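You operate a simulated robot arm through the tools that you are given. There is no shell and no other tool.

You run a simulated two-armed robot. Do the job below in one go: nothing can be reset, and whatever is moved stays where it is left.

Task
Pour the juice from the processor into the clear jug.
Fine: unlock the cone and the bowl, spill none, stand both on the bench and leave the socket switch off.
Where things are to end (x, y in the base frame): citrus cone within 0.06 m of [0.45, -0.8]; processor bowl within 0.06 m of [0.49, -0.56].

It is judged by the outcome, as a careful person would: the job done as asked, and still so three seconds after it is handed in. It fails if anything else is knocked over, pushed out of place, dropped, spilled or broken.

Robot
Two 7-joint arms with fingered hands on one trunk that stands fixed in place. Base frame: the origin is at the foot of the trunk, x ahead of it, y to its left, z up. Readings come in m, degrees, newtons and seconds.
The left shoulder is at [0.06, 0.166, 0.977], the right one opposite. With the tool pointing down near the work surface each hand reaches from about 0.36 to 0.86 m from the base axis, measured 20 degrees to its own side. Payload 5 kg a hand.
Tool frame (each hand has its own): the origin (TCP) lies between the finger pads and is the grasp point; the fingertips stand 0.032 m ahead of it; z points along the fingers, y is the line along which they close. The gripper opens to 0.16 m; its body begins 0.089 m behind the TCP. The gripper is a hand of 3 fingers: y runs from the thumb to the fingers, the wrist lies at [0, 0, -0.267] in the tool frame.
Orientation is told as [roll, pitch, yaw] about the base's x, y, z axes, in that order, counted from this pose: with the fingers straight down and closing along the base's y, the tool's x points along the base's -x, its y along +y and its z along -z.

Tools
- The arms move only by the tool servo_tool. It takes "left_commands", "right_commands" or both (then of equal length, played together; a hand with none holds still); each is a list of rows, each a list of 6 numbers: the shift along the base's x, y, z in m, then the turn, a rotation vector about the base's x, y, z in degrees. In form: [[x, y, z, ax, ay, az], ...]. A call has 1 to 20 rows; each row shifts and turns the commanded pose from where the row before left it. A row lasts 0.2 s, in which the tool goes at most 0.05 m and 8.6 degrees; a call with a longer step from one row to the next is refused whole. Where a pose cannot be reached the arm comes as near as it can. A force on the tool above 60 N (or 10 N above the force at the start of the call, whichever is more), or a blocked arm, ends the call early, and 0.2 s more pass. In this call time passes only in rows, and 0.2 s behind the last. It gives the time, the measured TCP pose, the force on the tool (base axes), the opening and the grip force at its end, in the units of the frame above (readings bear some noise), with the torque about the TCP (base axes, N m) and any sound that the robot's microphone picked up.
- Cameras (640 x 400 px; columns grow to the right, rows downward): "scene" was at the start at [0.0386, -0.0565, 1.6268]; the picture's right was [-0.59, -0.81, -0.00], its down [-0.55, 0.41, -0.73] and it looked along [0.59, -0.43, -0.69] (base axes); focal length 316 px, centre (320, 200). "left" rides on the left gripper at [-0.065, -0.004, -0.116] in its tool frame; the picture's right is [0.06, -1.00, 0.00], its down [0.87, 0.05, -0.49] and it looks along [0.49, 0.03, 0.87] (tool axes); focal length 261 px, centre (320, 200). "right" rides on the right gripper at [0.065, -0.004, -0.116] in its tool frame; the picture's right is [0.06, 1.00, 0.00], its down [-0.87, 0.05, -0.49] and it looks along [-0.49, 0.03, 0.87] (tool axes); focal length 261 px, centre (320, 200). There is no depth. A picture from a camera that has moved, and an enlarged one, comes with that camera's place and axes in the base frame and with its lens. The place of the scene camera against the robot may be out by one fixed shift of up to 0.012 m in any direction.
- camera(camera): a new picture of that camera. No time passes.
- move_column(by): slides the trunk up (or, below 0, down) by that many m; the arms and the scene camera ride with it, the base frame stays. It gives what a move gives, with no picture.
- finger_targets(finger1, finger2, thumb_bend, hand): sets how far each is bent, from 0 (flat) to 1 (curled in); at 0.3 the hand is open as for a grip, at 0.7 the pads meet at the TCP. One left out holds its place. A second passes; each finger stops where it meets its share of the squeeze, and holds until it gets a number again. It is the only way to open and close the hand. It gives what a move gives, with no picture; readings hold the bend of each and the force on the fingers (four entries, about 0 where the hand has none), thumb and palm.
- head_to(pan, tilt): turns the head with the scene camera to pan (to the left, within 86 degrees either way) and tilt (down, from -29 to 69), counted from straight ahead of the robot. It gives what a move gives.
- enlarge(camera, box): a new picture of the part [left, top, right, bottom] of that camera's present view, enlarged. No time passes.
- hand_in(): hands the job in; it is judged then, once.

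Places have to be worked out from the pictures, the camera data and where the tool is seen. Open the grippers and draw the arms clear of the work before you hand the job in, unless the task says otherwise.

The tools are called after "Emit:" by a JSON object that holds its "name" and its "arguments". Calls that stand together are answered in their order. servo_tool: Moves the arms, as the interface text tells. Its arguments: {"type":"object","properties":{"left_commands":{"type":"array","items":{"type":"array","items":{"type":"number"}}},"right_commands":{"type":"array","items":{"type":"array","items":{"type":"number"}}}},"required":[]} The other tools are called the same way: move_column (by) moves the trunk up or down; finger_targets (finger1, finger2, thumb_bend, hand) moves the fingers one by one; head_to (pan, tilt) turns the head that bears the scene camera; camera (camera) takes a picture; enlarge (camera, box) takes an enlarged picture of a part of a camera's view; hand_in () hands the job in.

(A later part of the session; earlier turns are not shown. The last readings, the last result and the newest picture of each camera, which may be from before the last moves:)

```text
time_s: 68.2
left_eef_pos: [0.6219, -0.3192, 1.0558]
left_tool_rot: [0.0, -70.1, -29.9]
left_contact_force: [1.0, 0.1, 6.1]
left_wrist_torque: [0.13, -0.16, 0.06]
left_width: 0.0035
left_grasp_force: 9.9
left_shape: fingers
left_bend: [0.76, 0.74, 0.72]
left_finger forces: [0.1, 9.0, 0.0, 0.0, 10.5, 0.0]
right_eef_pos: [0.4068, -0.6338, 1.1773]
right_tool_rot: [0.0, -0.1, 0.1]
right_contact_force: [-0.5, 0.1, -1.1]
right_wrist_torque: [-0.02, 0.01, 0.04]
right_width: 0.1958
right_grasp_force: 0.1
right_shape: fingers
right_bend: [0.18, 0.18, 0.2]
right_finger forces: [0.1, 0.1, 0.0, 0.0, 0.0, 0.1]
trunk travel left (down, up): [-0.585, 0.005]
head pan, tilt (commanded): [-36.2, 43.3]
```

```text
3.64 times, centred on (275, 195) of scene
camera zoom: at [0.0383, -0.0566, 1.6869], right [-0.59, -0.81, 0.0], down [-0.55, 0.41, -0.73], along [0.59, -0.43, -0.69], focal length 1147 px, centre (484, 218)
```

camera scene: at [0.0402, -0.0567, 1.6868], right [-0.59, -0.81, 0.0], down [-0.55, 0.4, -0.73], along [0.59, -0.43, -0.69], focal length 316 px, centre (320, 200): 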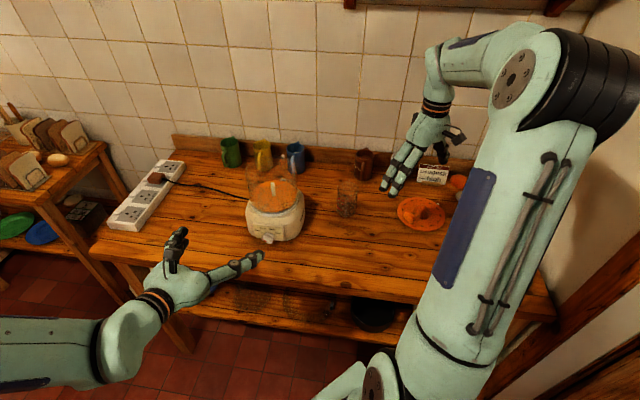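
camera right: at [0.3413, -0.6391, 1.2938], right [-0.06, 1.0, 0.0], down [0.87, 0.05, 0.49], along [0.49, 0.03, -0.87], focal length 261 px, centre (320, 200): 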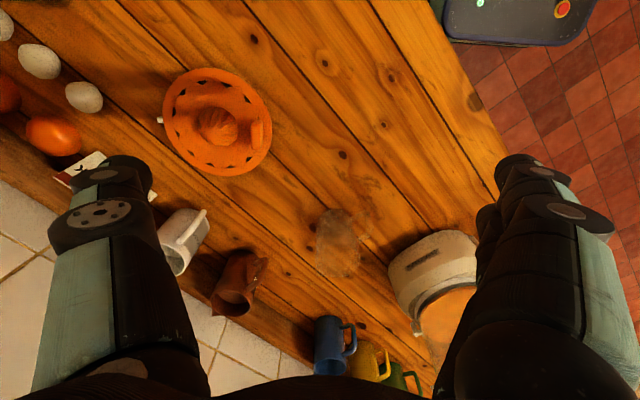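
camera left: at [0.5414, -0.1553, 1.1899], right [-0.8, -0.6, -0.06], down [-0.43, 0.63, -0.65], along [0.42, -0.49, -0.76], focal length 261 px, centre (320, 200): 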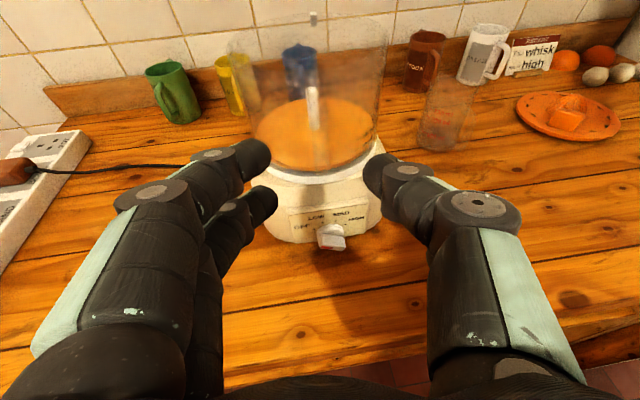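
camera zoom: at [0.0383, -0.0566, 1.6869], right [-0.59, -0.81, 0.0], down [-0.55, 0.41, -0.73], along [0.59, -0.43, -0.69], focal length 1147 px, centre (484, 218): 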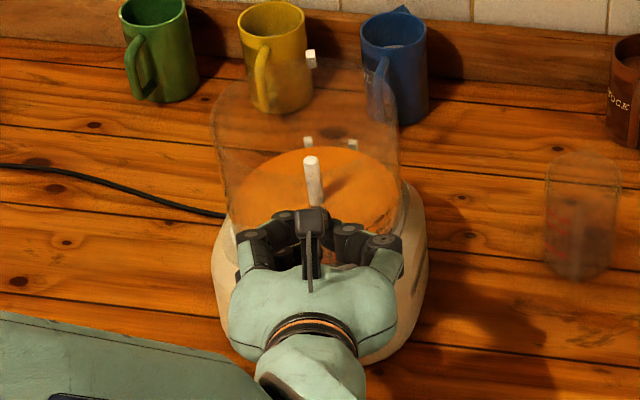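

The bowl is seated upright again and is unlocked (the rod moves with the bowl). The handle pinch is too weak, so I will instead pinch the bowl's wall at the rim with the right hand. First I open the left hand and draw it back.

Emit:
{"name": "finger_targets", "arguments": {"hand": "left", "finger1": 0.55, "finger2": 0.55, "thumb_bend": 0.57}}

Emit:
{"name": "enlarge", "arguments": {"camera": "left", "box": [200, 20, 440, 220]}}

```text
time_s: 69.2
left_eef_pos: [0.622, -0.3197, 1.0572]
left_tool_rot: [-0.1, -70.1, -30.0]
left_contact_force: [-10.8, 1.4, 3.4]
left_wrist_torque: [-0.01, -0.21, 0.11]
left_width: 0.0535
left_grasp_force: 4.7
left_shape: fingers
left_bend: [0.63, 0.55, 0.56]
left_finger forces: [9.7, 0.1, 0.1, 0.0, 0.0, 0.0]
right_eef_pos: [0.4053, -0.6343, 1.1791]
right_tool_rot: [0.1, -0.1, 0.1]
right_contact_force: [0.8, 0.5, 0.9]
right_wrist_torque: [0.01, -0.02, 0.0]
right_width: 0.1958
right_grasp_force: 0.0
right_shape: fingers
right_bend: [0.18, 0.18, 0.2]
right_finger forces: [0.0, 0.0, 0.0, 0.0, 0.1, 0.1]
trunk travel left (down, up): [-0.585, 0.005]
head pan, tilt (commanded): [-36.2, 43.3]
```

```text
2.00 times, centred on (320, 120) of left
camera zoom: at [0.5445, -0.2784, 1.1572], right [-0.52, -0.85, -0.06], down [-0.63, 0.43, -0.65], along [0.58, -0.3, -0.76], focal length 521 px, centre (320, 360)
```

zoom: 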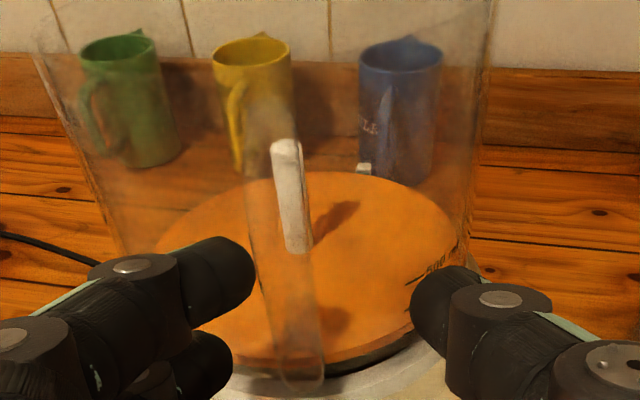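

The straightening upper finger presses on the bowl wall (~10 N), so I draw the left hand straight back along its axis now.

Emit:
{"name": "servo_tool", "arguments": {"left_commands": [[-0.0082, 0.0047, 0.0034, 0, 0, 0], [-0.0163, 0.0094, 0.0068, 0, 0, 0], [-0.0244, 0.0141, 0.0103, 0, 0, 0], [-0.0326, 0.0188, 0.0137, 0, 0, 0]]}}

Emit:
{"name": "camera", "arguments": {"camera": "left"}}

Emit:
{"name": "enlarge", "arguments": {"camera": "scene", "box": [230, 140, 320, 250]}}

```text
time_s: 70.2
left_eef_pos: [0.538, -0.2735, 1.0891]
left_tool_rot: [0.0, -70.0, -29.8]
left_contact_force: [-0.1, 0.5, 0.1]
left_wrist_torque: [-0.03, -0.01, 0.0]
left_width: 0.0643
left_grasp_force: 0.0
left_shape: fingers
left_bend: [0.55, 0.55, 0.56]
left_finger forces: [0.0, 0.0, 0.0, 0.0, 0.1, 0.0]
right_eef_pos: [0.4054, -0.6348, 1.178]
right_tool_rot: [0.0, -0.1, 0.1]
right_contact_force: [-0.2, 0.1, 0.2]
right_wrist_torque: [-0.02, -0.04, 0.0]
right_width: 0.1958
right_grasp_force: 0.1
right_shape: fingers
right_bend: [0.18, 0.18, 0.2]
right_finger forces: [0.1, 0.1, 0.1, 0.1, 0.1, 0.1]
trunk travel left (down, up): [-0.585, 0.005]
head pan, tilt (commanded): [-36.2, 43.3]
```

```text
taken
camera left: at [0.4605, -0.2313, 1.1886], right [-0.52, -0.85, -0.06], down [-0.63, 0.43, -0.65], along [0.58, -0.3, -0.76], focal length 261 px, centre (320, 200)
```

left: 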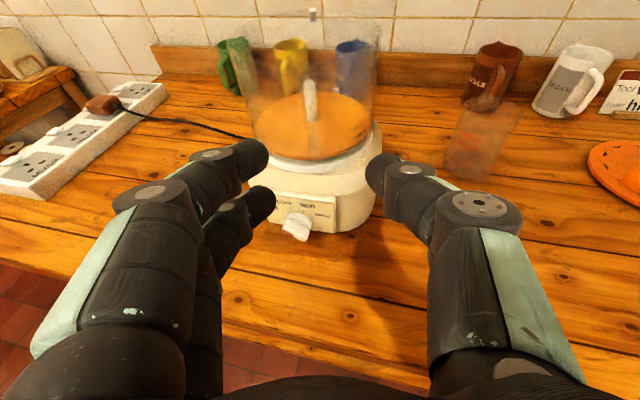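

```text
3.64 times, centred on (275, 195) of scene
camera zoom: at [0.0374, -0.0565, 1.6868], right [-0.59, -0.81, 0.0], down [-0.55, 0.41, -0.73], along [0.59, -0.43, -0.69], focal length 1147 px, centre (484, 218)
```

zoom: 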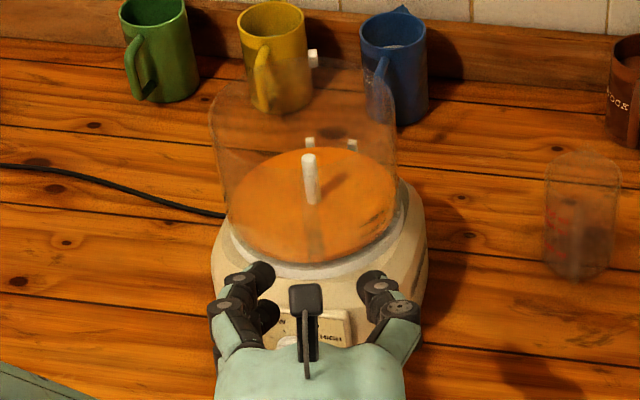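

The bowl stands upright on its base, free of the hand. I pull the left hand further back to the left so the right arm has room, keeping it aimed at the bowl.

Emit:
{"name": "servo_tool", "arguments": {"left_commands": [[-0.02, 0.03, 0.01, 0, 0, -3], [-0.02, 0.035, 0.01, 0, 0, -3], [-0.02, 0.035, 0.01, 0, 0, -3], [-0.02, 0.035, 0.01, 0, 0, -3], [-0.02, 0.035, 0.01, 0, 0, -3], [-0.01, 0.03, 0.01, 0, 0, -3]]}}

Emit:
{"name": "finger_targets", "arguments": {"hand": "right", "finger1": 0.58, "finger2": 0.58, "thumb_bend": 0.58}}

Emit:
{"name": "camera", "arguments": {"camera": "left"}}

```text
time_s: 71.6
left_eef_pos: [0.4801, -0.1025, 1.1586]
left_tool_rot: [-0.1, -69.9, -48.0]
left_contact_force: [-0.1, -0.3, -0.7]
left_wrist_torque: [0.0, 0.02, 0.03]
left_width: 0.0649
left_grasp_force: 0.1
left_shape: fingers
left_bend: [0.55, 0.55, 0.56]
left_finger forces: [0.0, 0.1, 0.0, 0.1, 0.1, 0.1]
left hand out of reach, approached as far as the arm can: row 5, 6
right_eef_pos: [0.4055, -0.6319, 1.1789]
right_tool_rot: [0.2, -0.2, 0.1]
right_contact_force: [0.1, -0.4, 0.5]
right_wrist_torque: [-0.02, -0.02, 0.0]
right_width: 0.1957
right_grasp_force: 0.1
right_shape: fingers
right_bend: [0.18, 0.18, 0.2]
right_finger forces: [0.1, 0.1, 0.0, 0.0, 0.1, 0.0]
trunk travel left (down, up): [-0.585, 0.005]
head pan, tilt (commanded): [-36.2, 43.3]
```

```text
time_s: 72.6
left_eef_pos: [0.4803, -0.1037, 1.1572]
left_tool_rot: [-0.2, -69.9, -47.8]
left_contact_force: [-0.5, -0.4, 0.2]
left_wrist_torque: [0.03, 0.0, 0.0]
left_width: 0.0648
left_grasp_force: 0.1
left_shape: fingers
left_bend: [0.55, 0.55, 0.56]
left_finger forces: [0.1, 0.0, 0.1, 0.0, 0.1, 0.0]
right_eef_pos: [0.4075, -0.633, 1.1797]
right_tool_rot: [0.1, -0.1, 0.1]
right_contact_force: [-0.5, 0.5, -0.9]
right_wrist_torque: [-0.01, -0.02, -0.01]
right_width: 0.0598
right_grasp_force: 0.1
right_shape: fingers
right_bend: [0.57, 0.57, 0.57]
right_finger forces: [0.1, 0.0, 0.1, 0.0, 0.1, 0.0]
trunk travel left (down, up): [-0.585, 0.005]
head pan, tilt (commanded): [-36.2, 43.3]
```

```text
taken
camera left: at [0.4187, -0.0412, 1.2597], right [-0.76, -0.65, -0.06], down [-0.47, 0.6, -0.65], along [0.46, -0.46, -0.76], focal length 261 px, centre (320, 200)
```

left: 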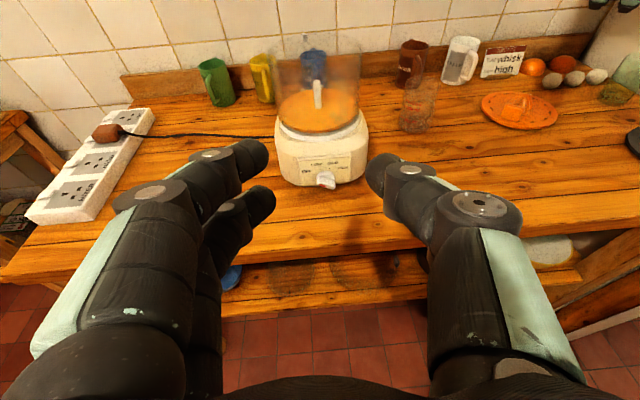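

I bring the right hand over the bowl to above its left-hand rim (azimuth ~100 deg), with pads open ~6 cm and yaw 10.

Emit:
{"name": "servo_tool", "arguments": {"right_commands": [[0.0276, 0.0333, 0.0016, 0, 0, 0], [0.0276, 0.0333, 0.0016, 0, 0, 0], [0.0276, 0.0333, 0.0016, 0, 0, 0], [0.0276, 0.0333, 0.0016, 0, 0, 0], [0.0276, 0.0333, 0.0016, 0, 0, 0], [0.0276, 0.0333, 0.0016, 0, 0, 0], [0.0276, 0.0333, 0.0016, 0, 0, 0], [0.025, 0.026, -0.001, 0, 0, 2.5], [0.025, 0.026, -0.001, 0, 0, 2.5], [0.025, 0.026, -0.001, 0, 0, 2.5], [0.025, 0.026, -0.001, 0, 0, 2.5]]}}

Emit:
{"name": "camera", "arguments": {"camera": "right"}}

Emit:
{"name": "camera", "arguments": {"camera": "left"}}

Emit:
{"name": "camera", "arguments": {"camera": "scene"}}

```text
time_s: 75.0
left_eef_pos: [0.4802, -0.1028, 1.1588]
left_tool_rot: [-0.4, -69.9, -47.7]
left_contact_force: [-1.0, 1.6, -0.9]
left_wrist_torque: [0.01, 0.0, -0.01]
left_width: 0.0649
left_grasp_force: 0.1
left_shape: fingers
left_bend: [0.55, 0.55, 0.56]
left_finger forces: [0.0, 0.1, 0.1, 0.1, 0.1, 0.0]
right_eef_pos: [0.699, -0.2952, 1.19]
right_tool_rot: [0.2, 0.1, 10.2]
right_contact_force: [0.3, 0.9, 0.2]
right_wrist_torque: [-0.04, 0.04, -0.02]
right_width: 0.0597
right_grasp_force: 0.1
right_shape: fingers
right_bend: [0.57, 0.57, 0.57]
right_finger forces: [0.0, 0.2, 0.1, 0.1, 0.0, 0.0]
trunk travel left (down, up): [-0.585, 0.005]
head pan, tilt (commanded): [-36.2, 43.3]
```

```text
taken
camera right: at [0.6364, -0.3112, 1.3059], right [-0.24, 0.97, 0.0], down [0.85, 0.21, 0.49], along [0.48, 0.12, -0.87], focal length 261 px, centre (320, 200)
```

right: 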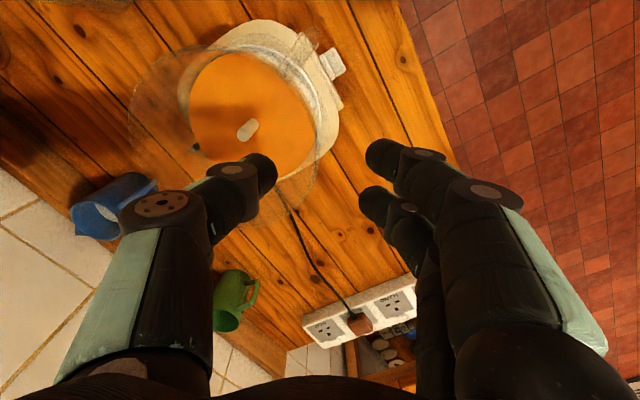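

```text
taken
camera left: at [0.4195, -0.04, 1.2594], right [-0.76, -0.65, -0.06], down [-0.47, 0.6, -0.65], along [0.46, -0.46, -0.76], focal length 261 px, centre (320, 200)
```

left: 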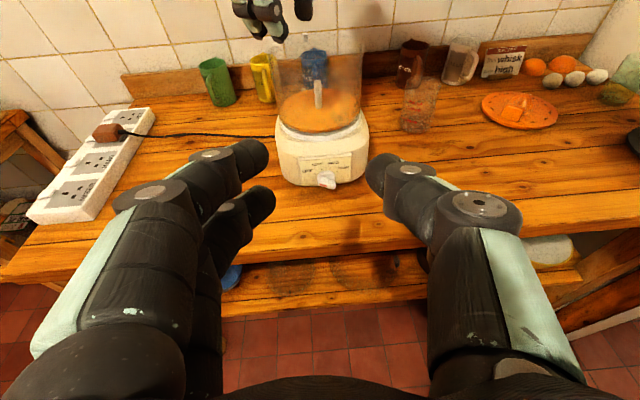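

```text
taken
camera scene: at [0.0396, -0.0554, 1.6868], right [-0.59, -0.81, 0.0], down [-0.55, 0.4, -0.73], along [0.59, -0.43, -0.69], focal length 316 px, centre (320, 200)
```

scene: 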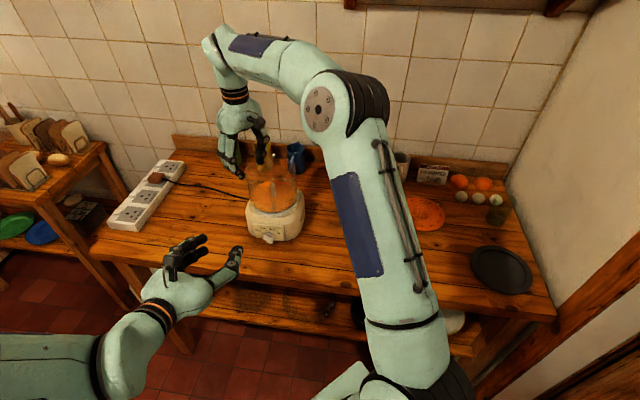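

I zoom the right camera to see the rim against the tool axis (expected at column 320, row ~145).

Emit:
{"name": "enlarge", "arguments": {"camera": "right", "box": [230, 80, 400, 220]}}

Emit:
{"name": "enlarge", "arguments": {"camera": "right", "box": [110, 10, 380, 220]}}

```text
2.86 times, centred on (315, 150) of right
camera zoom: at [0.6364, -0.3112, 1.3059], right [-0.24, 0.97, 0.0], down [0.85, 0.21, 0.49], along [0.48, 0.12, -0.87], focal length 745 px, centre (334, 343)
```

zoom: 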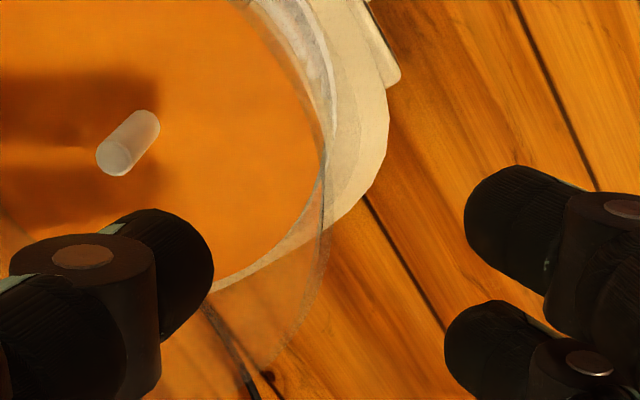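

```text
1.90 times, centred on (245, 115) of right
camera zoom: at [0.6364, -0.3112, 1.3059], right [-0.24, 0.97, 0.0], down [0.85, 0.21, 0.49], along [0.48, 0.12, -0.87], focal length 496 px, centre (463, 362)
```

zoom: 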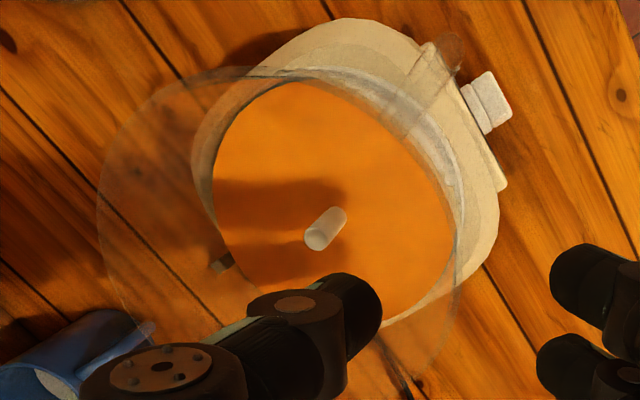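

The rim passes within ~3 mm of the tool axis. I shift slightly inward and lower to TCP z 1.13 to check that thumb goes inside and fingers outside.

Emit:
{"name": "servo_tool", "arguments": {"right_commands": [[0.002, -0.001, -0.02, 0, 0, 0], [0.002, -0.001, -0.02, 0, 0, 0], [0, 0, -0.02, 0, 0, 0]]}}

Emit:
{"name": "enlarge", "arguments": {"camera": "right", "box": [230, 80, 400, 220]}}

Emit:
{"name": "enlarge", "arguments": {"camera": "left", "box": [240, 0, 400, 130]}}

```text
time_s: 75.8
left_eef_pos: [0.4811, -0.105, 1.157]
left_tool_rot: [-0.1, -69.9, -47.8]
left_contact_force: [0.1, 0.2, -0.6]
left_wrist_torque: [-0.01, 0.0, 0.02]
left_width: 0.0647
left_grasp_force: 0.1
left_shape: fingers
left_bend: [0.55, 0.55, 0.56]
left_finger forces: [0.0, 0.0, 0.0, 0.0, 0.1, 0.1]
right_eef_pos: [0.7042, -0.2982, 1.1289]
right_tool_rot: [0.1, 0.0, 10.0]
right_contact_force: [0.1, 0.3, -0.1]
right_wrist_torque: [-0.04, 0.01, -0.03]
right_width: 0.0598
right_grasp_force: 0.0
right_shape: fingers
right_bend: [0.57, 0.57, 0.57]
right_finger forces: [0.0, 0.0, 0.0, 0.0, 0.1, 0.1]
trunk travel left (down, up): [-0.585, 0.005]
head pan, tilt (commanded): [-36.2, 43.3]
```

```text
2.86 times, centred on (315, 150) of right
camera zoom: at [0.6418, -0.315, 1.2443], right [-0.24, 0.97, 0.0], down [0.85, 0.2, 0.49], along [0.48, 0.12, -0.87], focal length 745 px, centre (334, 343)
```

zoom: 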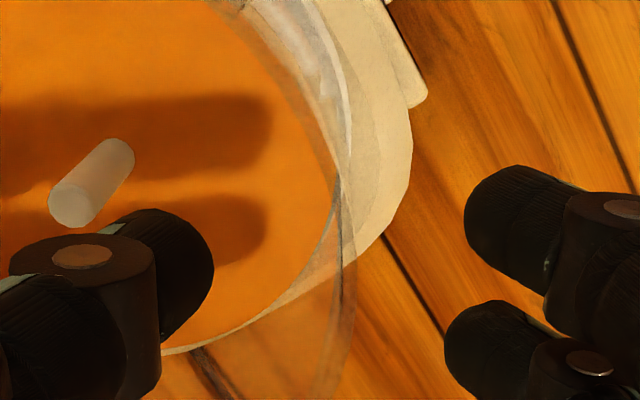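

```text
3.08 times, centred on (320, 65) of left
camera zoom: at [0.4192, -0.0409, 1.2595], right [-0.76, -0.65, -0.06], down [-0.47, 0.6, -0.65], along [0.46, -0.46, -0.76], focal length 802 px, centre (320, 615)
```

zoom: 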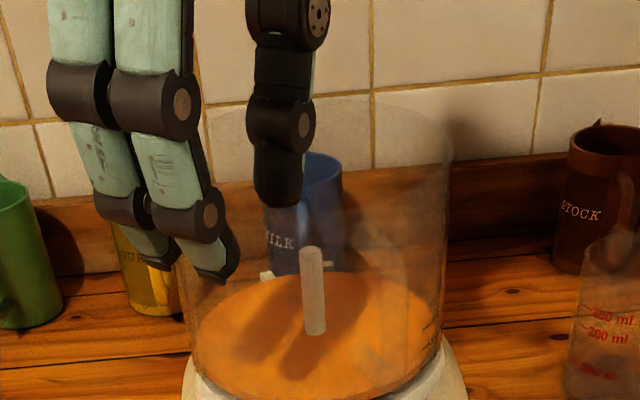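

Thumb is inside and both fingers outside. The rim is ~3 mm toward the finger side; I correct and lower to TCP z ~1.09.

Emit:
{"name": "servo_tool", "arguments": {"right_commands": [[-0.0005, 0.0025, -0.01, 0, 0, 0], [0, 0, -0.015, 0, 0, 0], [0, 0, -0.014, 0, 0, 0]]}}

Emit:
{"name": "enlarge", "arguments": {"camera": "right", "box": [230, 100, 400, 240]}}

Emit:
{"name": "enlarge", "arguments": {"camera": "left", "box": [240, 0, 400, 130]}}

```text
time_s: 76.6
left_eef_pos: [0.4802, -0.1035, 1.1585]
left_tool_rot: [-0.1, -69.8, -47.8]
left_contact_force: [0.5, 0.2, -0.8]
left_wrist_torque: [0.02, 0.03, 0.01]
left_width: 0.0648
left_grasp_force: 0.1
left_shape: fingers
left_bend: [0.55, 0.55, 0.56]
left_finger forces: [0.1, 0.0, 0.0, 0.0, 0.1, 0.1]
right_eef_pos: [0.7065, -0.2966, 1.0888]
right_tool_rot: [0.0, -0.1, 10.1]
right_contact_force: [0.5, -0.8, 1.0]
right_wrist_torque: [-0.02, 0.02, 0.01]
right_width: 0.0596
right_grasp_force: 0.0
right_shape: fingers
right_bend: [0.57, 0.57, 0.57]
right_finger forces: [0.0, 0.0, 0.0, 0.1, 0.1, 0.0]
trunk travel left (down, up): [-0.585, 0.005]
head pan, tilt (commanded): [-36.2, 43.3]
```

```text
2.86 times, centred on (315, 170) of right
camera zoom: at [0.6418, -0.3122, 1.2042], right [-0.24, 0.97, 0.0], down [0.85, 0.2, 0.49], along [0.48, 0.12, -0.87], focal length 745 px, centre (334, 286)
```

zoom: 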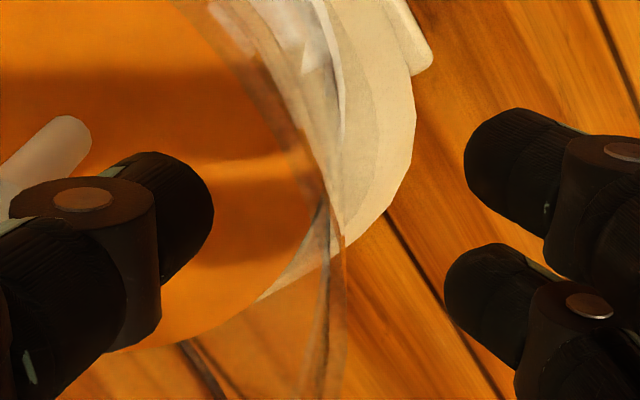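

```text
3.08 times, centred on (320, 65) of left
camera zoom: at [0.419, -0.0411, 1.2596], right [-0.76, -0.65, -0.06], down [-0.47, 0.6, -0.65], along [0.46, -0.46, -0.76], focal length 802 px, centre (320, 615)
```

zoom: 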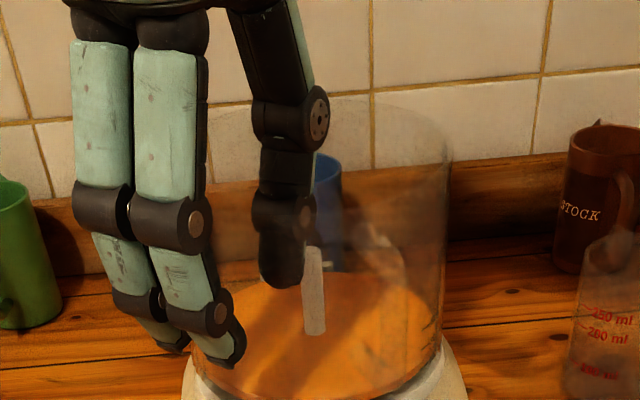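

The wall lies right on the tool axis, with ~4 cm of finger overlap. I close gently to first contact.

Emit:
{"name": "finger_targets", "arguments": {"hand": "right", "finger1": 0.69, "finger2": 0.69, "thumb_bend": 0.69}}

Emit:
{"name": "enlarge", "arguments": {"camera": "right", "box": [230, 100, 400, 240]}}

```text
time_s: 77.6
left_eef_pos: [0.4793, -0.1043, 1.1589]
left_tool_rot: [-0.2, -69.9, -47.8]
left_contact_force: [-0.1, -0.9, -0.5]
left_wrist_torque: [-0.01, -0.01, -0.03]
left_width: 0.0651
left_grasp_force: 0.1
left_shape: fingers
left_bend: [0.55, 0.55, 0.56]
left_finger forces: [0.1, 0.0, 0.0, 0.0, 0.0, 0.0]
right_eef_pos: [0.7043, -0.2965, 1.09]
right_tool_rot: [0.1, -0.1, 10.1]
right_contact_force: [-1.3, -1.8, -1.2]
right_wrist_torque: [-0.02, -0.03, -0.01]
right_width: 0.0172
right_grasp_force: 1.0
right_shape: fingers
right_bend: [0.69, 0.69, 0.69]
right_finger forces: [0.0, 0.0, 0.0, 0.0, 1.3, 0.1]
trunk travel left (down, up): [-0.585, 0.005]
head pan, tilt (commanded): [-36.2, 43.3]
```

```text
2.86 times, centred on (315, 170) of right
camera zoom: at [0.6415, -0.3123, 1.2047], right [-0.24, 0.97, 0.0], down [0.85, 0.21, 0.49], along [0.48, 0.12, -0.87], focal length 745 px, centre (334, 286)
```

zoom: 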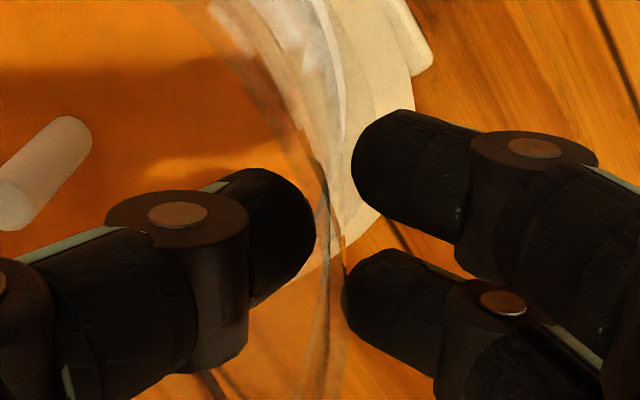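

Thumb touches lightly; fingers nearly there. I close further to a moderate squeeze.

Emit:
{"name": "finger_targets", "arguments": {"hand": "right", "finger1": 0.78, "finger2": 0.78, "thumb_bend": 0.78}}

Emit:
{"name": "enlarge", "arguments": {"camera": "right", "box": [230, 100, 400, 240]}}

Emit:
{"name": "enlarge", "arguments": {"camera": "left", "box": [240, 10, 400, 200]}}

```text
time_s: 78.6
left_eef_pos: [0.4802, -0.1046, 1.1577]
left_tool_rot: [-0.1, -69.9, -47.9]
left_contact_force: [-0.7, 0.1, -0.3]
left_wrist_torque: [0.02, -0.01, -0.04]
left_width: 0.0649
left_grasp_force: 0.0
left_shape: fingers
left_bend: [0.55, 0.55, 0.56]
left_finger forces: [0.0, 0.0, 0.0, 0.1, 0.0, 0.0]
right_eef_pos: [0.7051, -0.2963, 1.0883]
right_tool_rot: [0.1, -0.1, 10.1]
right_contact_force: [0.7, -2.9, 0.6]
right_wrist_torque: [-0.03, -0.03, 0.06]
right_width: 0.0082
right_grasp_force: 16.0
right_shape: fingers
right_bend: [0.75, 0.73, 0.71]
right_finger forces: [6.0, 8.9, 0.0, 0.0, 17.7, 0.1]
trunk travel left (down, up): [-0.585, 0.005]
head pan, tilt (commanded): [-36.2, 43.3]
```

```text
2.86 times, centred on (315, 170) of right
camera zoom: at [0.6418, -0.3125, 1.2043], right [-0.24, 0.97, 0.0], down [0.85, 0.21, 0.49], along [0.48, 0.12, -0.87], focal length 745 px, centre (334, 286)
```

zoom: 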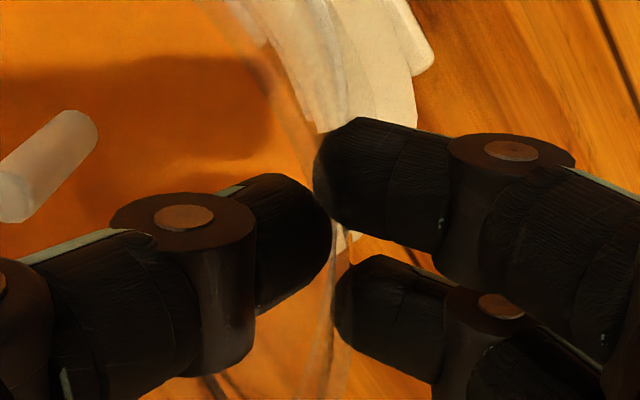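

```text
2.11 times, centred on (320, 105) of left
camera zoom: at [0.4191, -0.0414, 1.2595], right [-0.76, -0.65, -0.06], down [-0.47, 0.6, -0.65], along [0.46, -0.46, -0.76], focal length 549 px, centre (320, 400)
```

zoom: 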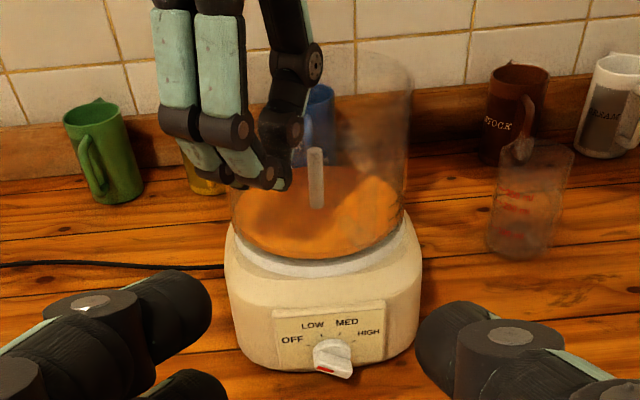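

All three pads hold the wall evenly (~16-18 N). I squeeze harder for the lift.

Emit:
{"name": "finger_targets", "arguments": {"hand": "right", "finger1": 0.94, "finger2": 0.93, "thumb_bend": 0.92}}

Emit:
{"name": "enlarge", "arguments": {"camera": "left", "box": [240, 10, 400, 200]}}

Emit:
{"name": "enlarge", "arguments": {"camera": "right", "box": [230, 100, 400, 240]}}

```text
time_s: 79.6
left_eef_pos: [0.4811, -0.1043, 1.1581]
left_tool_rot: [-0.1, -69.9, -47.9]
left_contact_force: [0.4, -0.2, -0.5]
left_wrist_torque: [-0.02, -0.02, 0.01]
left_width: 0.0649
left_grasp_force: 0.0
left_shape: fingers
left_bend: [0.55, 0.55, 0.56]
left_finger forces: [0.1, 0.1, 0.0, 0.0, 0.0, 0.0]
right_eef_pos: [0.7058, -0.2962, 1.0884]
right_tool_rot: [0.1, -0.1, 10.2]
right_contact_force: [0.1, -1.9, -3.9]
right_wrist_torque: [-0.05, -0.06, 0.08]
right_width: 0.0084
right_grasp_force: 21.3
right_shape: fingers
right_bend: [0.77, 0.75, 0.71]
right_finger forces: [9.6, 10.7, 0.0, 0.1, 22.3, 0.0]
trunk travel left (down, up): [-0.585, 0.005]
head pan, tilt (commanded): [-36.2, 43.3]
```

```text
2.11 times, centred on (320, 105) of left
camera zoom: at [0.419, -0.0413, 1.2596], right [-0.76, -0.65, -0.06], down [-0.47, 0.6, -0.65], along [0.46, -0.46, -0.76], focal length 549 px, centre (320, 400)
```

zoom: 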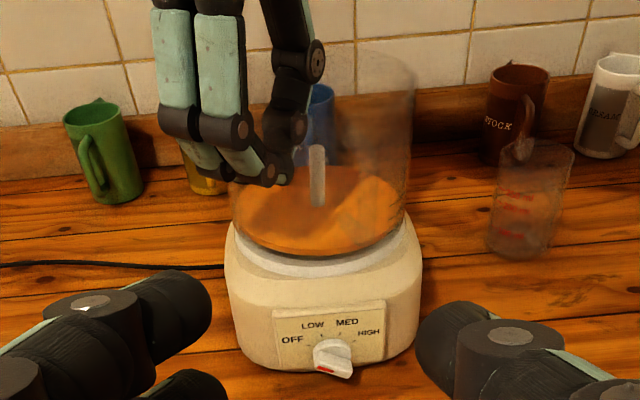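

```text
2.86 times, centred on (315, 170) of right
camera zoom: at [0.6418, -0.3122, 1.2045], right [-0.24, 0.97, 0.0], down [0.85, 0.21, 0.49], along [0.48, 0.12, -0.87], focal length 745 px, centre (334, 286)
```

zoom: 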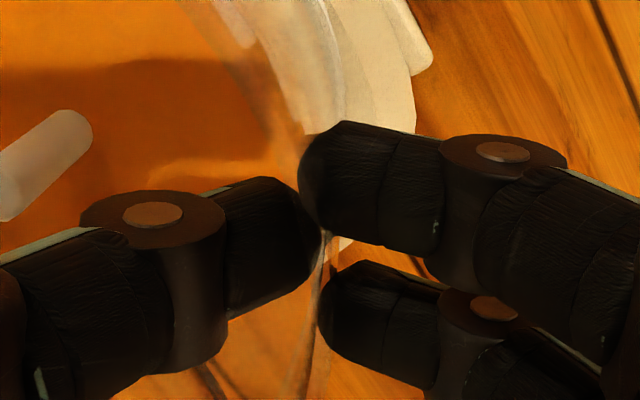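

The squeeze tops out at ~22 N. I make a small 4 mm test lift and watch the bowl's tilt and the load.

Emit:
{"name": "servo_tool", "arguments": {"right_commands": [[0, 0, 0.002, 0, 0, 0], [0, 0, 0.002, 0, 0, 0]]}}

Emit:
{"name": "enlarge", "arguments": {"camera": "left", "box": [240, 10, 400, 200]}}

Emit:
{"name": "enlarge", "arguments": {"camera": "scene", "box": [230, 140, 320, 250]}}

```text
time_s: 80.2
left_eef_pos: [0.48, -0.1038, 1.1599]
left_tool_rot: [-0.1, -69.9, -47.8]
left_contact_force: [-0.3, -0.1, -0.5]
left_wrist_torque: [-0.03, 0.01, 0.02]
left_width: 0.0647
left_grasp_force: 0.1
left_shape: fingers
left_bend: [0.55, 0.55, 0.56]
left_finger forces: [0.0, 0.1, 0.1, 0.0, 0.0, 0.0]
right_eef_pos: [0.7051, -0.2958, 1.0937]
right_tool_rot: [0.1, 0.0, 10.1]
right_contact_force: [2.1, -2.8, -4.9]
right_wrist_torque: [0.0, -0.13, 0.09]
right_width: 0.008
right_grasp_force: 21.4
right_shape: fingers
right_bend: [0.77, 0.75, 0.71]
right_finger forces: [7.9, 11.2, 0.0, 0.0, 22.7, 0.0]
trunk travel left (down, up): [-0.585, 0.005]
head pan, tilt (commanded): [-36.2, 43.3]
```

```text
2.11 times, centred on (320, 105) of left
camera zoom: at [0.4191, -0.0414, 1.2595], right [-0.76, -0.65, -0.06], down [-0.47, 0.6, -0.65], along [0.46, -0.46, -0.76], focal length 549 px, centre (320, 400)
```

zoom: 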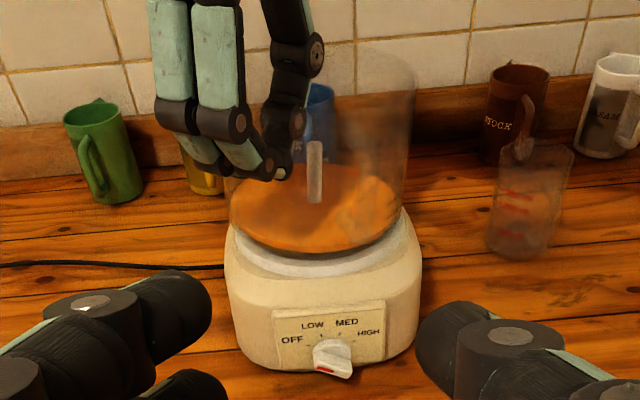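

```text
3.64 times, centred on (275, 195) of scene
camera zoom: at [0.0392, -0.057, 1.6868], right [-0.59, -0.81, 0.0], down [-0.55, 0.41, -0.73], along [0.59, -0.43, -0.69], focal length 1147 px, centre (484, 218)
```

zoom: 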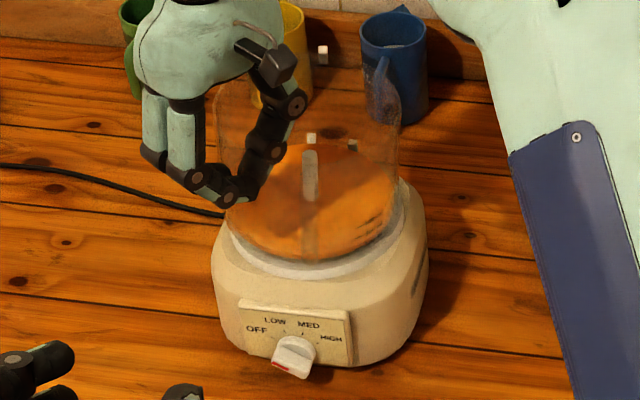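

It carries ~5 N and looks nearly level. I lift another 6 mm to see whether it hangs freely and level.

Emit:
{"name": "servo_tool", "arguments": {"right_commands": [[0, 0, 0.003, 0, 0, 0], [0, 0, 0.003, 0, 0, 0]]}}

Emit:
{"name": "enlarge", "arguments": {"camera": "left", "box": [240, 10, 400, 200]}}

Emit:
{"name": "enlarge", "arguments": {"camera": "scene", "box": [230, 140, 320, 250]}}

```text
time_s: 80.8
left_eef_pos: [0.4796, -0.1035, 1.1592]
left_tool_rot: [-0.1, -70.0, -47.8]
left_contact_force: [0.0, -0.2, 0.2]
left_wrist_torque: [-0.02, 0.02, 0.01]
left_width: 0.0648
left_grasp_force: 0.1
left_shape: fingers
left_bend: [0.55, 0.55, 0.56]
left_finger forces: [0.0, 0.0, 0.0, 0.0, 0.0, 0.0]
right_eef_pos: [0.7056, -0.2952, 1.1001]
right_tool_rot: [0.1, -0.1, 10.2]
right_contact_force: [0.6, 0.7, -2.2]
right_wrist_torque: [0.05, -0.06, 0.05]
right_width: 0.0076
right_grasp_force: 22.2
right_shape: fingers
right_bend: [0.77, 0.75, 0.71]
right_finger forces: [10.7, 11.7, 0.0, 0.1, 21.9, 0.1]
trunk travel left (down, up): [-0.585, 0.005]
head pan, tilt (commanded): [-36.2, 43.3]
```

```text
2.11 times, centred on (320, 105) of left
camera zoom: at [0.4189, -0.0409, 1.2596], right [-0.76, -0.65, -0.06], down [-0.47, 0.6, -0.65], along [0.46, -0.46, -0.76], focal length 549 px, centre (320, 400)
```

zoom: 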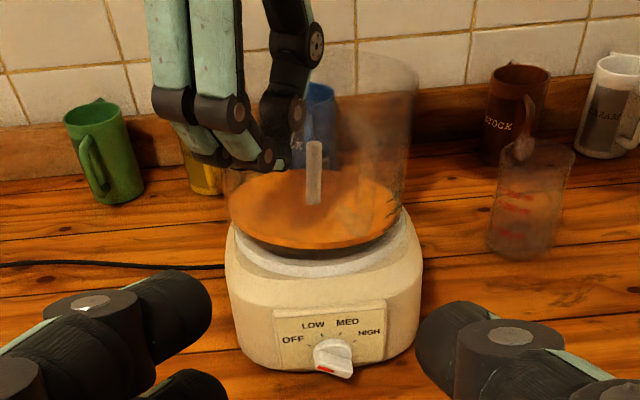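

```text
3.64 times, centred on (275, 195) of scene
camera zoom: at [0.039, -0.0568, 1.6868], right [-0.59, -0.81, 0.0], down [-0.55, 0.4, -0.73], along [0.59, -0.43, -0.69], focal length 1147 px, centre (484, 218)
```

zoom: 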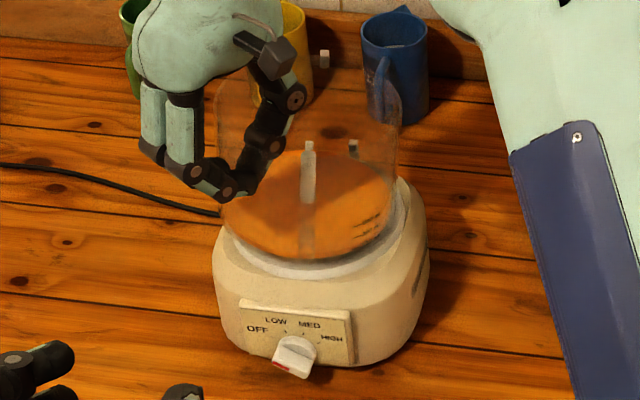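

The bowl is only being tipped: the fingertips act as a hinge and the far side still rests on the base. I lower it back down and let go; a better hold is to spread the fingers inside the bowl against its inner wall.

Emit:
{"name": "servo_tool", "arguments": {"right_commands": [[0, 0, -0.004, 0, 0, 0], [0, 0, -0.004, 0, 0, 0], [0, 0, -0.002, 0, 0, 0]]}}

Emit:
{"name": "finger_targets", "arguments": {"hand": "right", "finger1": 0.6, "finger2": 0.6, "thumb_bend": 0.6}}

Emit:
{"name": "enlarge", "arguments": {"camera": "left", "box": [240, 10, 400, 200]}}

Emit:
{"name": "enlarge", "arguments": {"camera": "scene", "box": [230, 140, 320, 250]}}

```text
time_s: 81.6
left_eef_pos: [0.4805, -0.1039, 1.1595]
left_tool_rot: [-0.1, -69.9, -47.9]
left_contact_force: [-0.2, -0.9, 0.0]
left_wrist_torque: [0.0, 0.01, 0.01]
left_width: 0.0647
left_grasp_force: 0.2
left_shape: fingers
left_bend: [0.55, 0.55, 0.56]
left_finger forces: [0.0, 0.1, 0.0, 0.0, 0.0, 0.0]
right_eef_pos: [0.7036, -0.2946, 1.0925]
right_tool_rot: [0.2, -0.3, 10.0]
right_contact_force: [5.1, 4.7, 15.6]
right_wrist_torque: [-0.05, -0.1, 0.15]
right_width: 0.0075
right_grasp_force: 28.2
right_shape: fingers
right_bend: [0.78, 0.76, 0.73]
right_finger forces: [14.1, 15.5, 0.0, 0.0, 25.8, 0.1]
trunk travel left (down, up): [-0.585, 0.005]
head pan, tilt (commanded): [-36.2, 43.3]
```

```text
time_s: 82.6
left_eef_pos: [0.4791, -0.1042, 1.1583]
left_tool_rot: [0.0, -69.9, -47.9]
left_contact_force: [-0.9, 0.2, -0.1]
left_wrist_torque: [0.01, 0.01, -0.01]
left_width: 0.0647
left_grasp_force: 0.0
left_shape: fingers
left_bend: [0.55, 0.55, 0.56]
left_finger forces: [0.0, 0.0, 0.0, 0.0, 0.0, 0.0]
right_eef_pos: [0.7039, -0.2944, 1.0899]
right_tool_rot: [0.1, -0.1, 10.1]
right_contact_force: [0.3, -0.8, -0.1]
right_wrist_torque: [0.0, 0.02, -0.02]
right_width: 0.0467
right_grasp_force: 0.0
right_shape: fingers
right_bend: [0.6, 0.6, 0.6]
right_finger forces: [0.1, 0.0, 0.0, 0.0, 0.0, 0.0]
trunk travel left (down, up): [-0.585, 0.005]
head pan, tilt (commanded): [-36.2, 43.3]
```

```text
2.11 times, centred on (320, 105) of left
camera zoom: at [0.4187, -0.041, 1.2597], right [-0.76, -0.65, -0.06], down [-0.47, 0.6, -0.65], along [0.46, -0.46, -0.76], focal length 549 px, centre (320, 400)
```

zoom: 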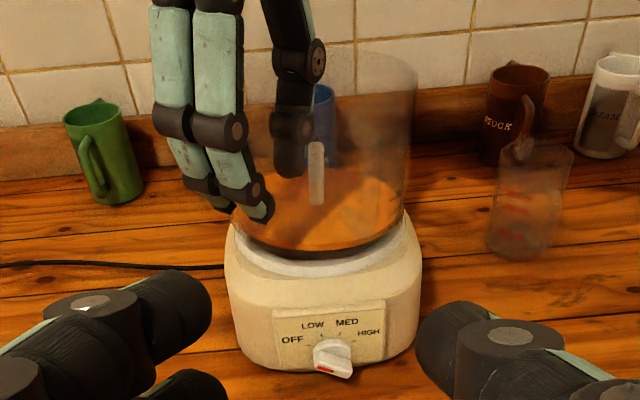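

```text
3.64 times, centred on (275, 195) of scene
camera zoom: at [0.0387, -0.0566, 1.6868], right [-0.59, -0.81, 0.0], down [-0.55, 0.41, -0.73], along [0.59, -0.43, -0.69], focal length 1147 px, centre (484, 218)
```

zoom: 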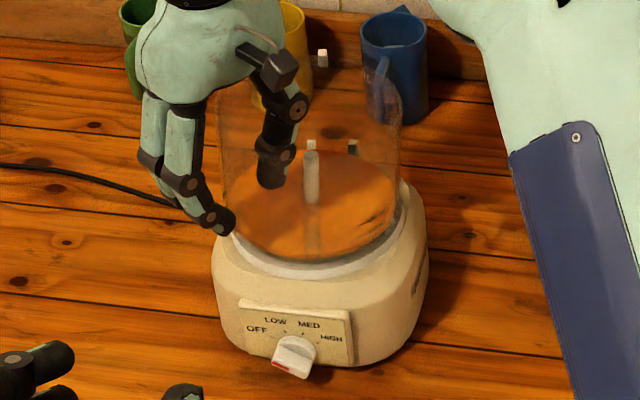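

The bowl is free of the fingers, resting on its base with only a slight lean. I raise the right hand and move it over the bowl's centre.

Emit:
{"name": "servo_tool", "arguments": {"right_commands": [[0, 0, 0.015, 0, 0, 0], [0, 0, 0.03, 0, 0, 0], [0, 0, 0.03, 0, 0, 0], [0.005, -0.024, 0, 0, 0, -3], [0.005, -0.024, 0, 0, 0, -3], [0.004, -0.022, 0, 0, 0, -4]]}}

Emit:
{"name": "camera", "arguments": {"camera": "right"}}

Emit:
{"name": "enlarge", "arguments": {"camera": "left", "box": [240, 10, 400, 200]}}

Emit:
{"name": "enlarge", "arguments": {"camera": "scene", "box": [230, 140, 320, 250]}}

```text
time_s: 84.0
left_eef_pos: [0.4809, -0.1045, 1.1589]
left_tool_rot: [-0.1, -69.7, -47.9]
left_contact_force: [1.1, -0.5, 0.5]
left_wrist_torque: [0.03, -0.03, 0.01]
left_width: 0.0649
left_grasp_force: 0.1
left_shape: fingers
left_bend: [0.55, 0.55, 0.56]
left_finger forces: [0.0, 0.0, 0.0, 0.0, 0.0, 0.0]
right_eef_pos: [0.7195, -0.3651, 1.1655]
right_tool_rot: [0.2, 0.0, 0.1]
right_contact_force: [-0.1, -0.4, -0.1]
right_wrist_torque: [0.06, 0.01, 0.02]
right_width: 0.0467
right_grasp_force: 0.1
right_shape: fingers
right_bend: [0.6, 0.6, 0.6]
right_finger forces: [0.0, 0.1, 0.0, 0.0, 0.0, 0.0]
trunk travel left (down, up): [-0.585, 0.005]
head pan, tilt (commanded): [-36.2, 43.3]
```

```text
taken
camera right: at [0.6543, -0.3701, 1.2809], right [-0.06, 1.0, 0.0], down [0.87, 0.05, 0.49], along [0.49, 0.03, -0.87], focal length 261 px, centre (320, 200)
```

right: 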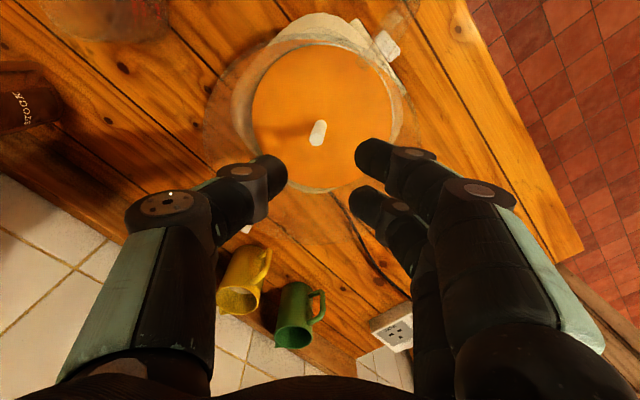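

```text
2.11 times, centred on (320, 105) of left
camera zoom: at [0.4191, -0.0417, 1.2595], right [-0.76, -0.65, -0.06], down [-0.47, 0.6, -0.65], along [0.46, -0.46, -0.76], focal length 549 px, centre (320, 400)
```

zoom: 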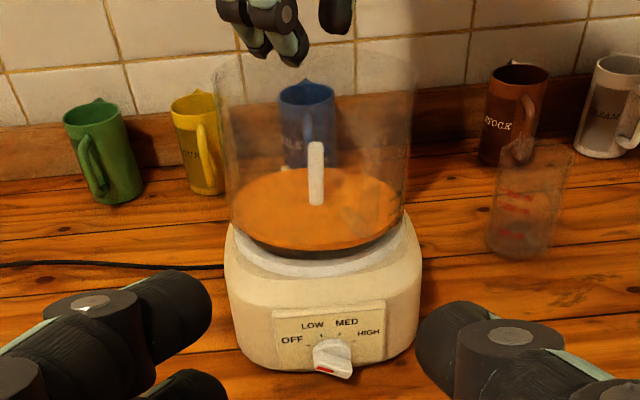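

```text
3.64 times, centred on (275, 195) of scene
camera zoom: at [0.0393, -0.0575, 1.6868], right [-0.59, -0.81, 0.0], down [-0.55, 0.41, -0.73], along [0.59, -0.43, -0.69], focal length 1147 px, centre (484, 218)
```

zoom: 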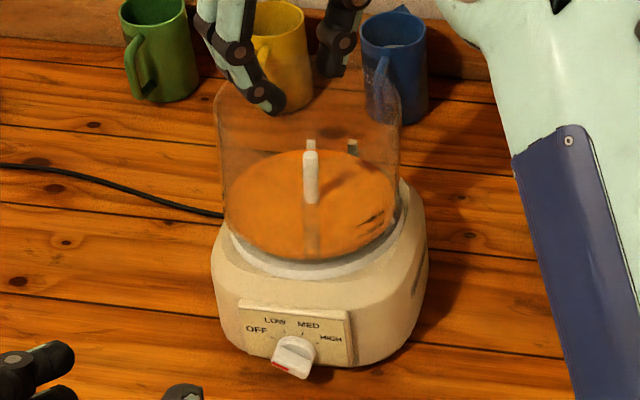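

I check the centring of the hand over the bowl with a zoom from the right camera.

Emit:
{"name": "enlarge", "arguments": {"camera": "right", "box": [190, 0, 440, 240]}}

```text
1.67 times, centred on (315, 120) of right
camera zoom: at [0.6543, -0.3701, 1.2809], right [-0.06, 1.0, 0.0], down [0.87, 0.05, 0.49], along [0.49, 0.03, -0.87], focal length 434 px, centre (328, 333)
```

zoom: 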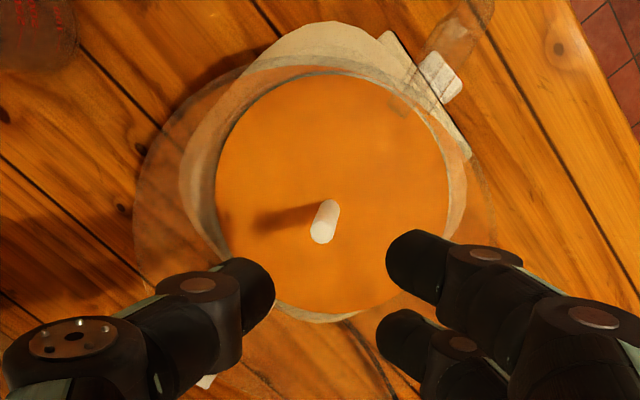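

The bowl leans ~4 deg but is otherwise well placed; its axis at mid-height is near [0.718, -0.369]. I turn to yaw 15 (keeps the handle ~45 deg away from the pouring lip), narrow the fingers, and lower them inside, tips staying above the juice.

Emit:
{"name": "finger_targets", "arguments": {"hand": "right", "finger1": 0.6, "finger2": 0.6, "thumb_bend": 0.6}}

Emit:
{"name": "servo_tool", "arguments": {"right_commands": [[-0.001, -0.004, 0, 0, 0, 5], [0, 0, -0.01, 0, 0, 5], [0, 0, -0.015, 0, 0, 5], [0, 0, -0.02, 0, 0, 0], [0, 0, -0.015, 0, 0, 0]]}}

Emit:
{"name": "camera", "arguments": {"camera": "right"}}

Emit:
{"name": "enlarge", "arguments": {"camera": "left", "box": [240, 10, 400, 200]}}

```text
time_s: 85.0
left_eef_pos: [0.4806, -0.1047, 1.1589]
left_tool_rot: [0.0, -70.0, -47.9]
left_contact_force: [0.6, -0.4, -0.1]
left_wrist_torque: [-0.01, 0.02, 0.01]
left_width: 0.0647
left_grasp_force: 0.0
left_shape: fingers
left_bend: [0.55, 0.55, 0.56]
left_finger forces: [0.0, 0.0, 0.0, 0.0, 0.1, 0.0]
right_eef_pos: [0.7188, -0.3636, 1.1656]
right_tool_rot: [0.1, 0.0, 0.1]
right_contact_force: [-0.9, 0.6, -0.4]
right_wrist_torque: [-0.02, -0.02, 0.0]
right_width: 0.0469
right_grasp_force: 0.1
right_shape: fingers
right_bend: [0.6, 0.6, 0.6]
right_finger forces: [0.0, 0.1, 0.0, 0.1, 0.1, 0.0]
trunk travel left (down, up): [-0.585, 0.005]
head pan, tilt (commanded): [-36.2, 43.3]
```

```text
time_s: 86.2
left_eef_pos: [0.4804, -0.1046, 1.1594]
left_tool_rot: [-0.1, -69.9, -47.9]
left_contact_force: [-0.6, 0.2, 0.1]
left_wrist_torque: [0.0, -0.01, -0.01]
left_width: 0.0648
left_grasp_force: 0.1
left_shape: fingers
left_bend: [0.55, 0.55, 0.56]
left_finger forces: [0.1, 0.0, 0.1, 0.0, 0.0, 0.0]
right_eef_pos: [0.7151, -0.3686, 1.1062]
right_tool_rot: [0.1, -0.1, 15.1]
right_contact_force: [-0.2, -0.1, 0.6]
right_wrist_torque: [-0.01, 0.05, 0.01]
right_width: 0.0473
right_grasp_force: 0.0
right_shape: fingers
right_bend: [0.6, 0.6, 0.6]
right_finger forces: [0.0, 0.1, 0.1, 0.1, 0.0, 0.0]
trunk travel left (down, up): [-0.585, 0.005]
head pan, tilt (commanded): [-36.2, 43.3]
```

```text
taken
camera right: at [0.6552, -0.3899, 1.2215], right [-0.32, 0.95, 0.0], down [0.82, 0.28, 0.49], along [0.47, 0.16, -0.87], focal length 261 px, centre (320, 200)
```

right: 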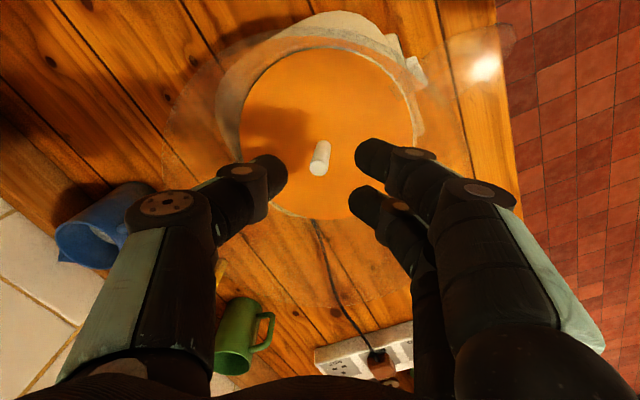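

```text
2.11 times, centred on (320, 105) of left
camera zoom: at [0.4189, -0.0411, 1.2596], right [-0.76, -0.65, -0.06], down [-0.47, 0.6, -0.65], along [0.46, -0.46, -0.76], focal length 549 px, centre (320, 400)
```

zoom: 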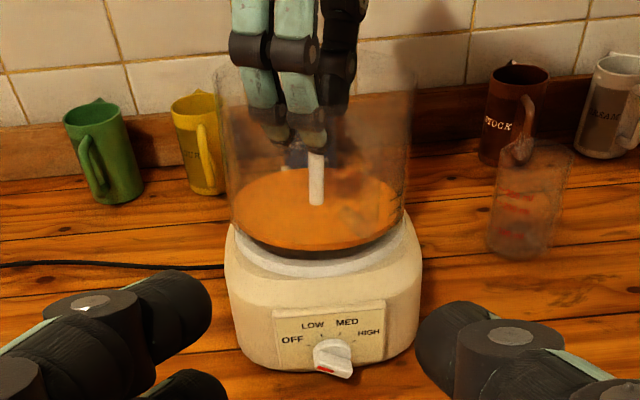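

Fingers are inside the rim, straddling the rod. I lower further to TCP z ~1.072.

Emit:
{"name": "servo_tool", "arguments": {"right_commands": [[0.002, 0, -0.012, 0, 0, 0], [0, 0, -0.012, 0, 0, 0], [0, 0, -0.01, 0, 0, 0]]}}

Emit:
{"name": "enlarge", "arguments": {"camera": "right", "box": [140, 0, 480, 240]}}

Emit:
{"name": "enlarge", "arguments": {"camera": "left", "box": [260, 10, 390, 130]}}

```text
time_s: 87.0
left_eef_pos: [0.4796, -0.1044, 1.1584]
left_tool_rot: [0.0, -69.8, -47.9]
left_contact_force: [-0.2, -0.7, -0.7]
left_wrist_torque: [-0.01, -0.01, -0.03]
left_width: 0.0649
left_grasp_force: 0.2
left_shape: fingers
left_bend: [0.55, 0.55, 0.56]
left_finger forces: [0.0, 0.0, 0.0, 0.0, 0.0, 0.0]
right_eef_pos: [0.7175, -0.3695, 1.0699]
right_tool_rot: [0.1, -0.1, 15.1]
right_contact_force: [0.3, -2.3, -0.8]
right_wrist_torque: [0.05, 0.05, 0.01]
right_width: 0.0468
right_grasp_force: 0.9
right_shape: fingers
right_bend: [0.6, 0.6, 0.6]
right_finger forces: [1.3, 0.0, 0.0, 0.0, 0.1, 0.0]
trunk travel left (down, up): [-0.585, 0.005]
head pan, tilt (commanded): [-36.2, 43.3]
```

```text
1.67 times, centred on (310, 120) of right
camera zoom: at [0.6569, -0.3905, 1.1867], right [-0.32, 0.95, 0.0], down [0.82, 0.28, 0.49], along [0.47, 0.16, -0.87], focal length 434 px, centre (337, 333)
```

zoom: 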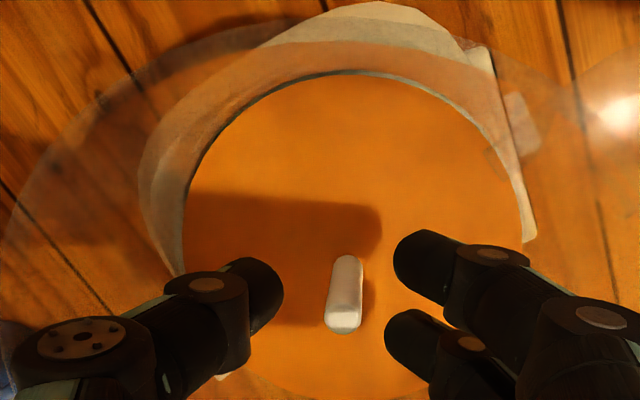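

```text
3.33 times, centred on (325, 70) of left
camera zoom: at [0.4189, -0.0414, 1.2596], right [-0.76, -0.65, -0.06], down [-0.47, 0.6, -0.65], along [0.46, -0.46, -0.76], focal length 869 px, centre (303, 633)
```

zoom: 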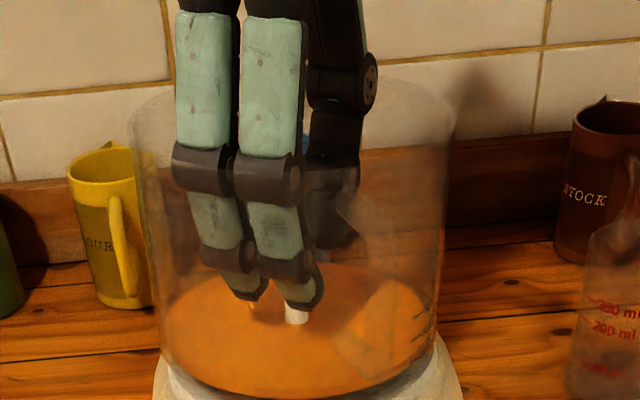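

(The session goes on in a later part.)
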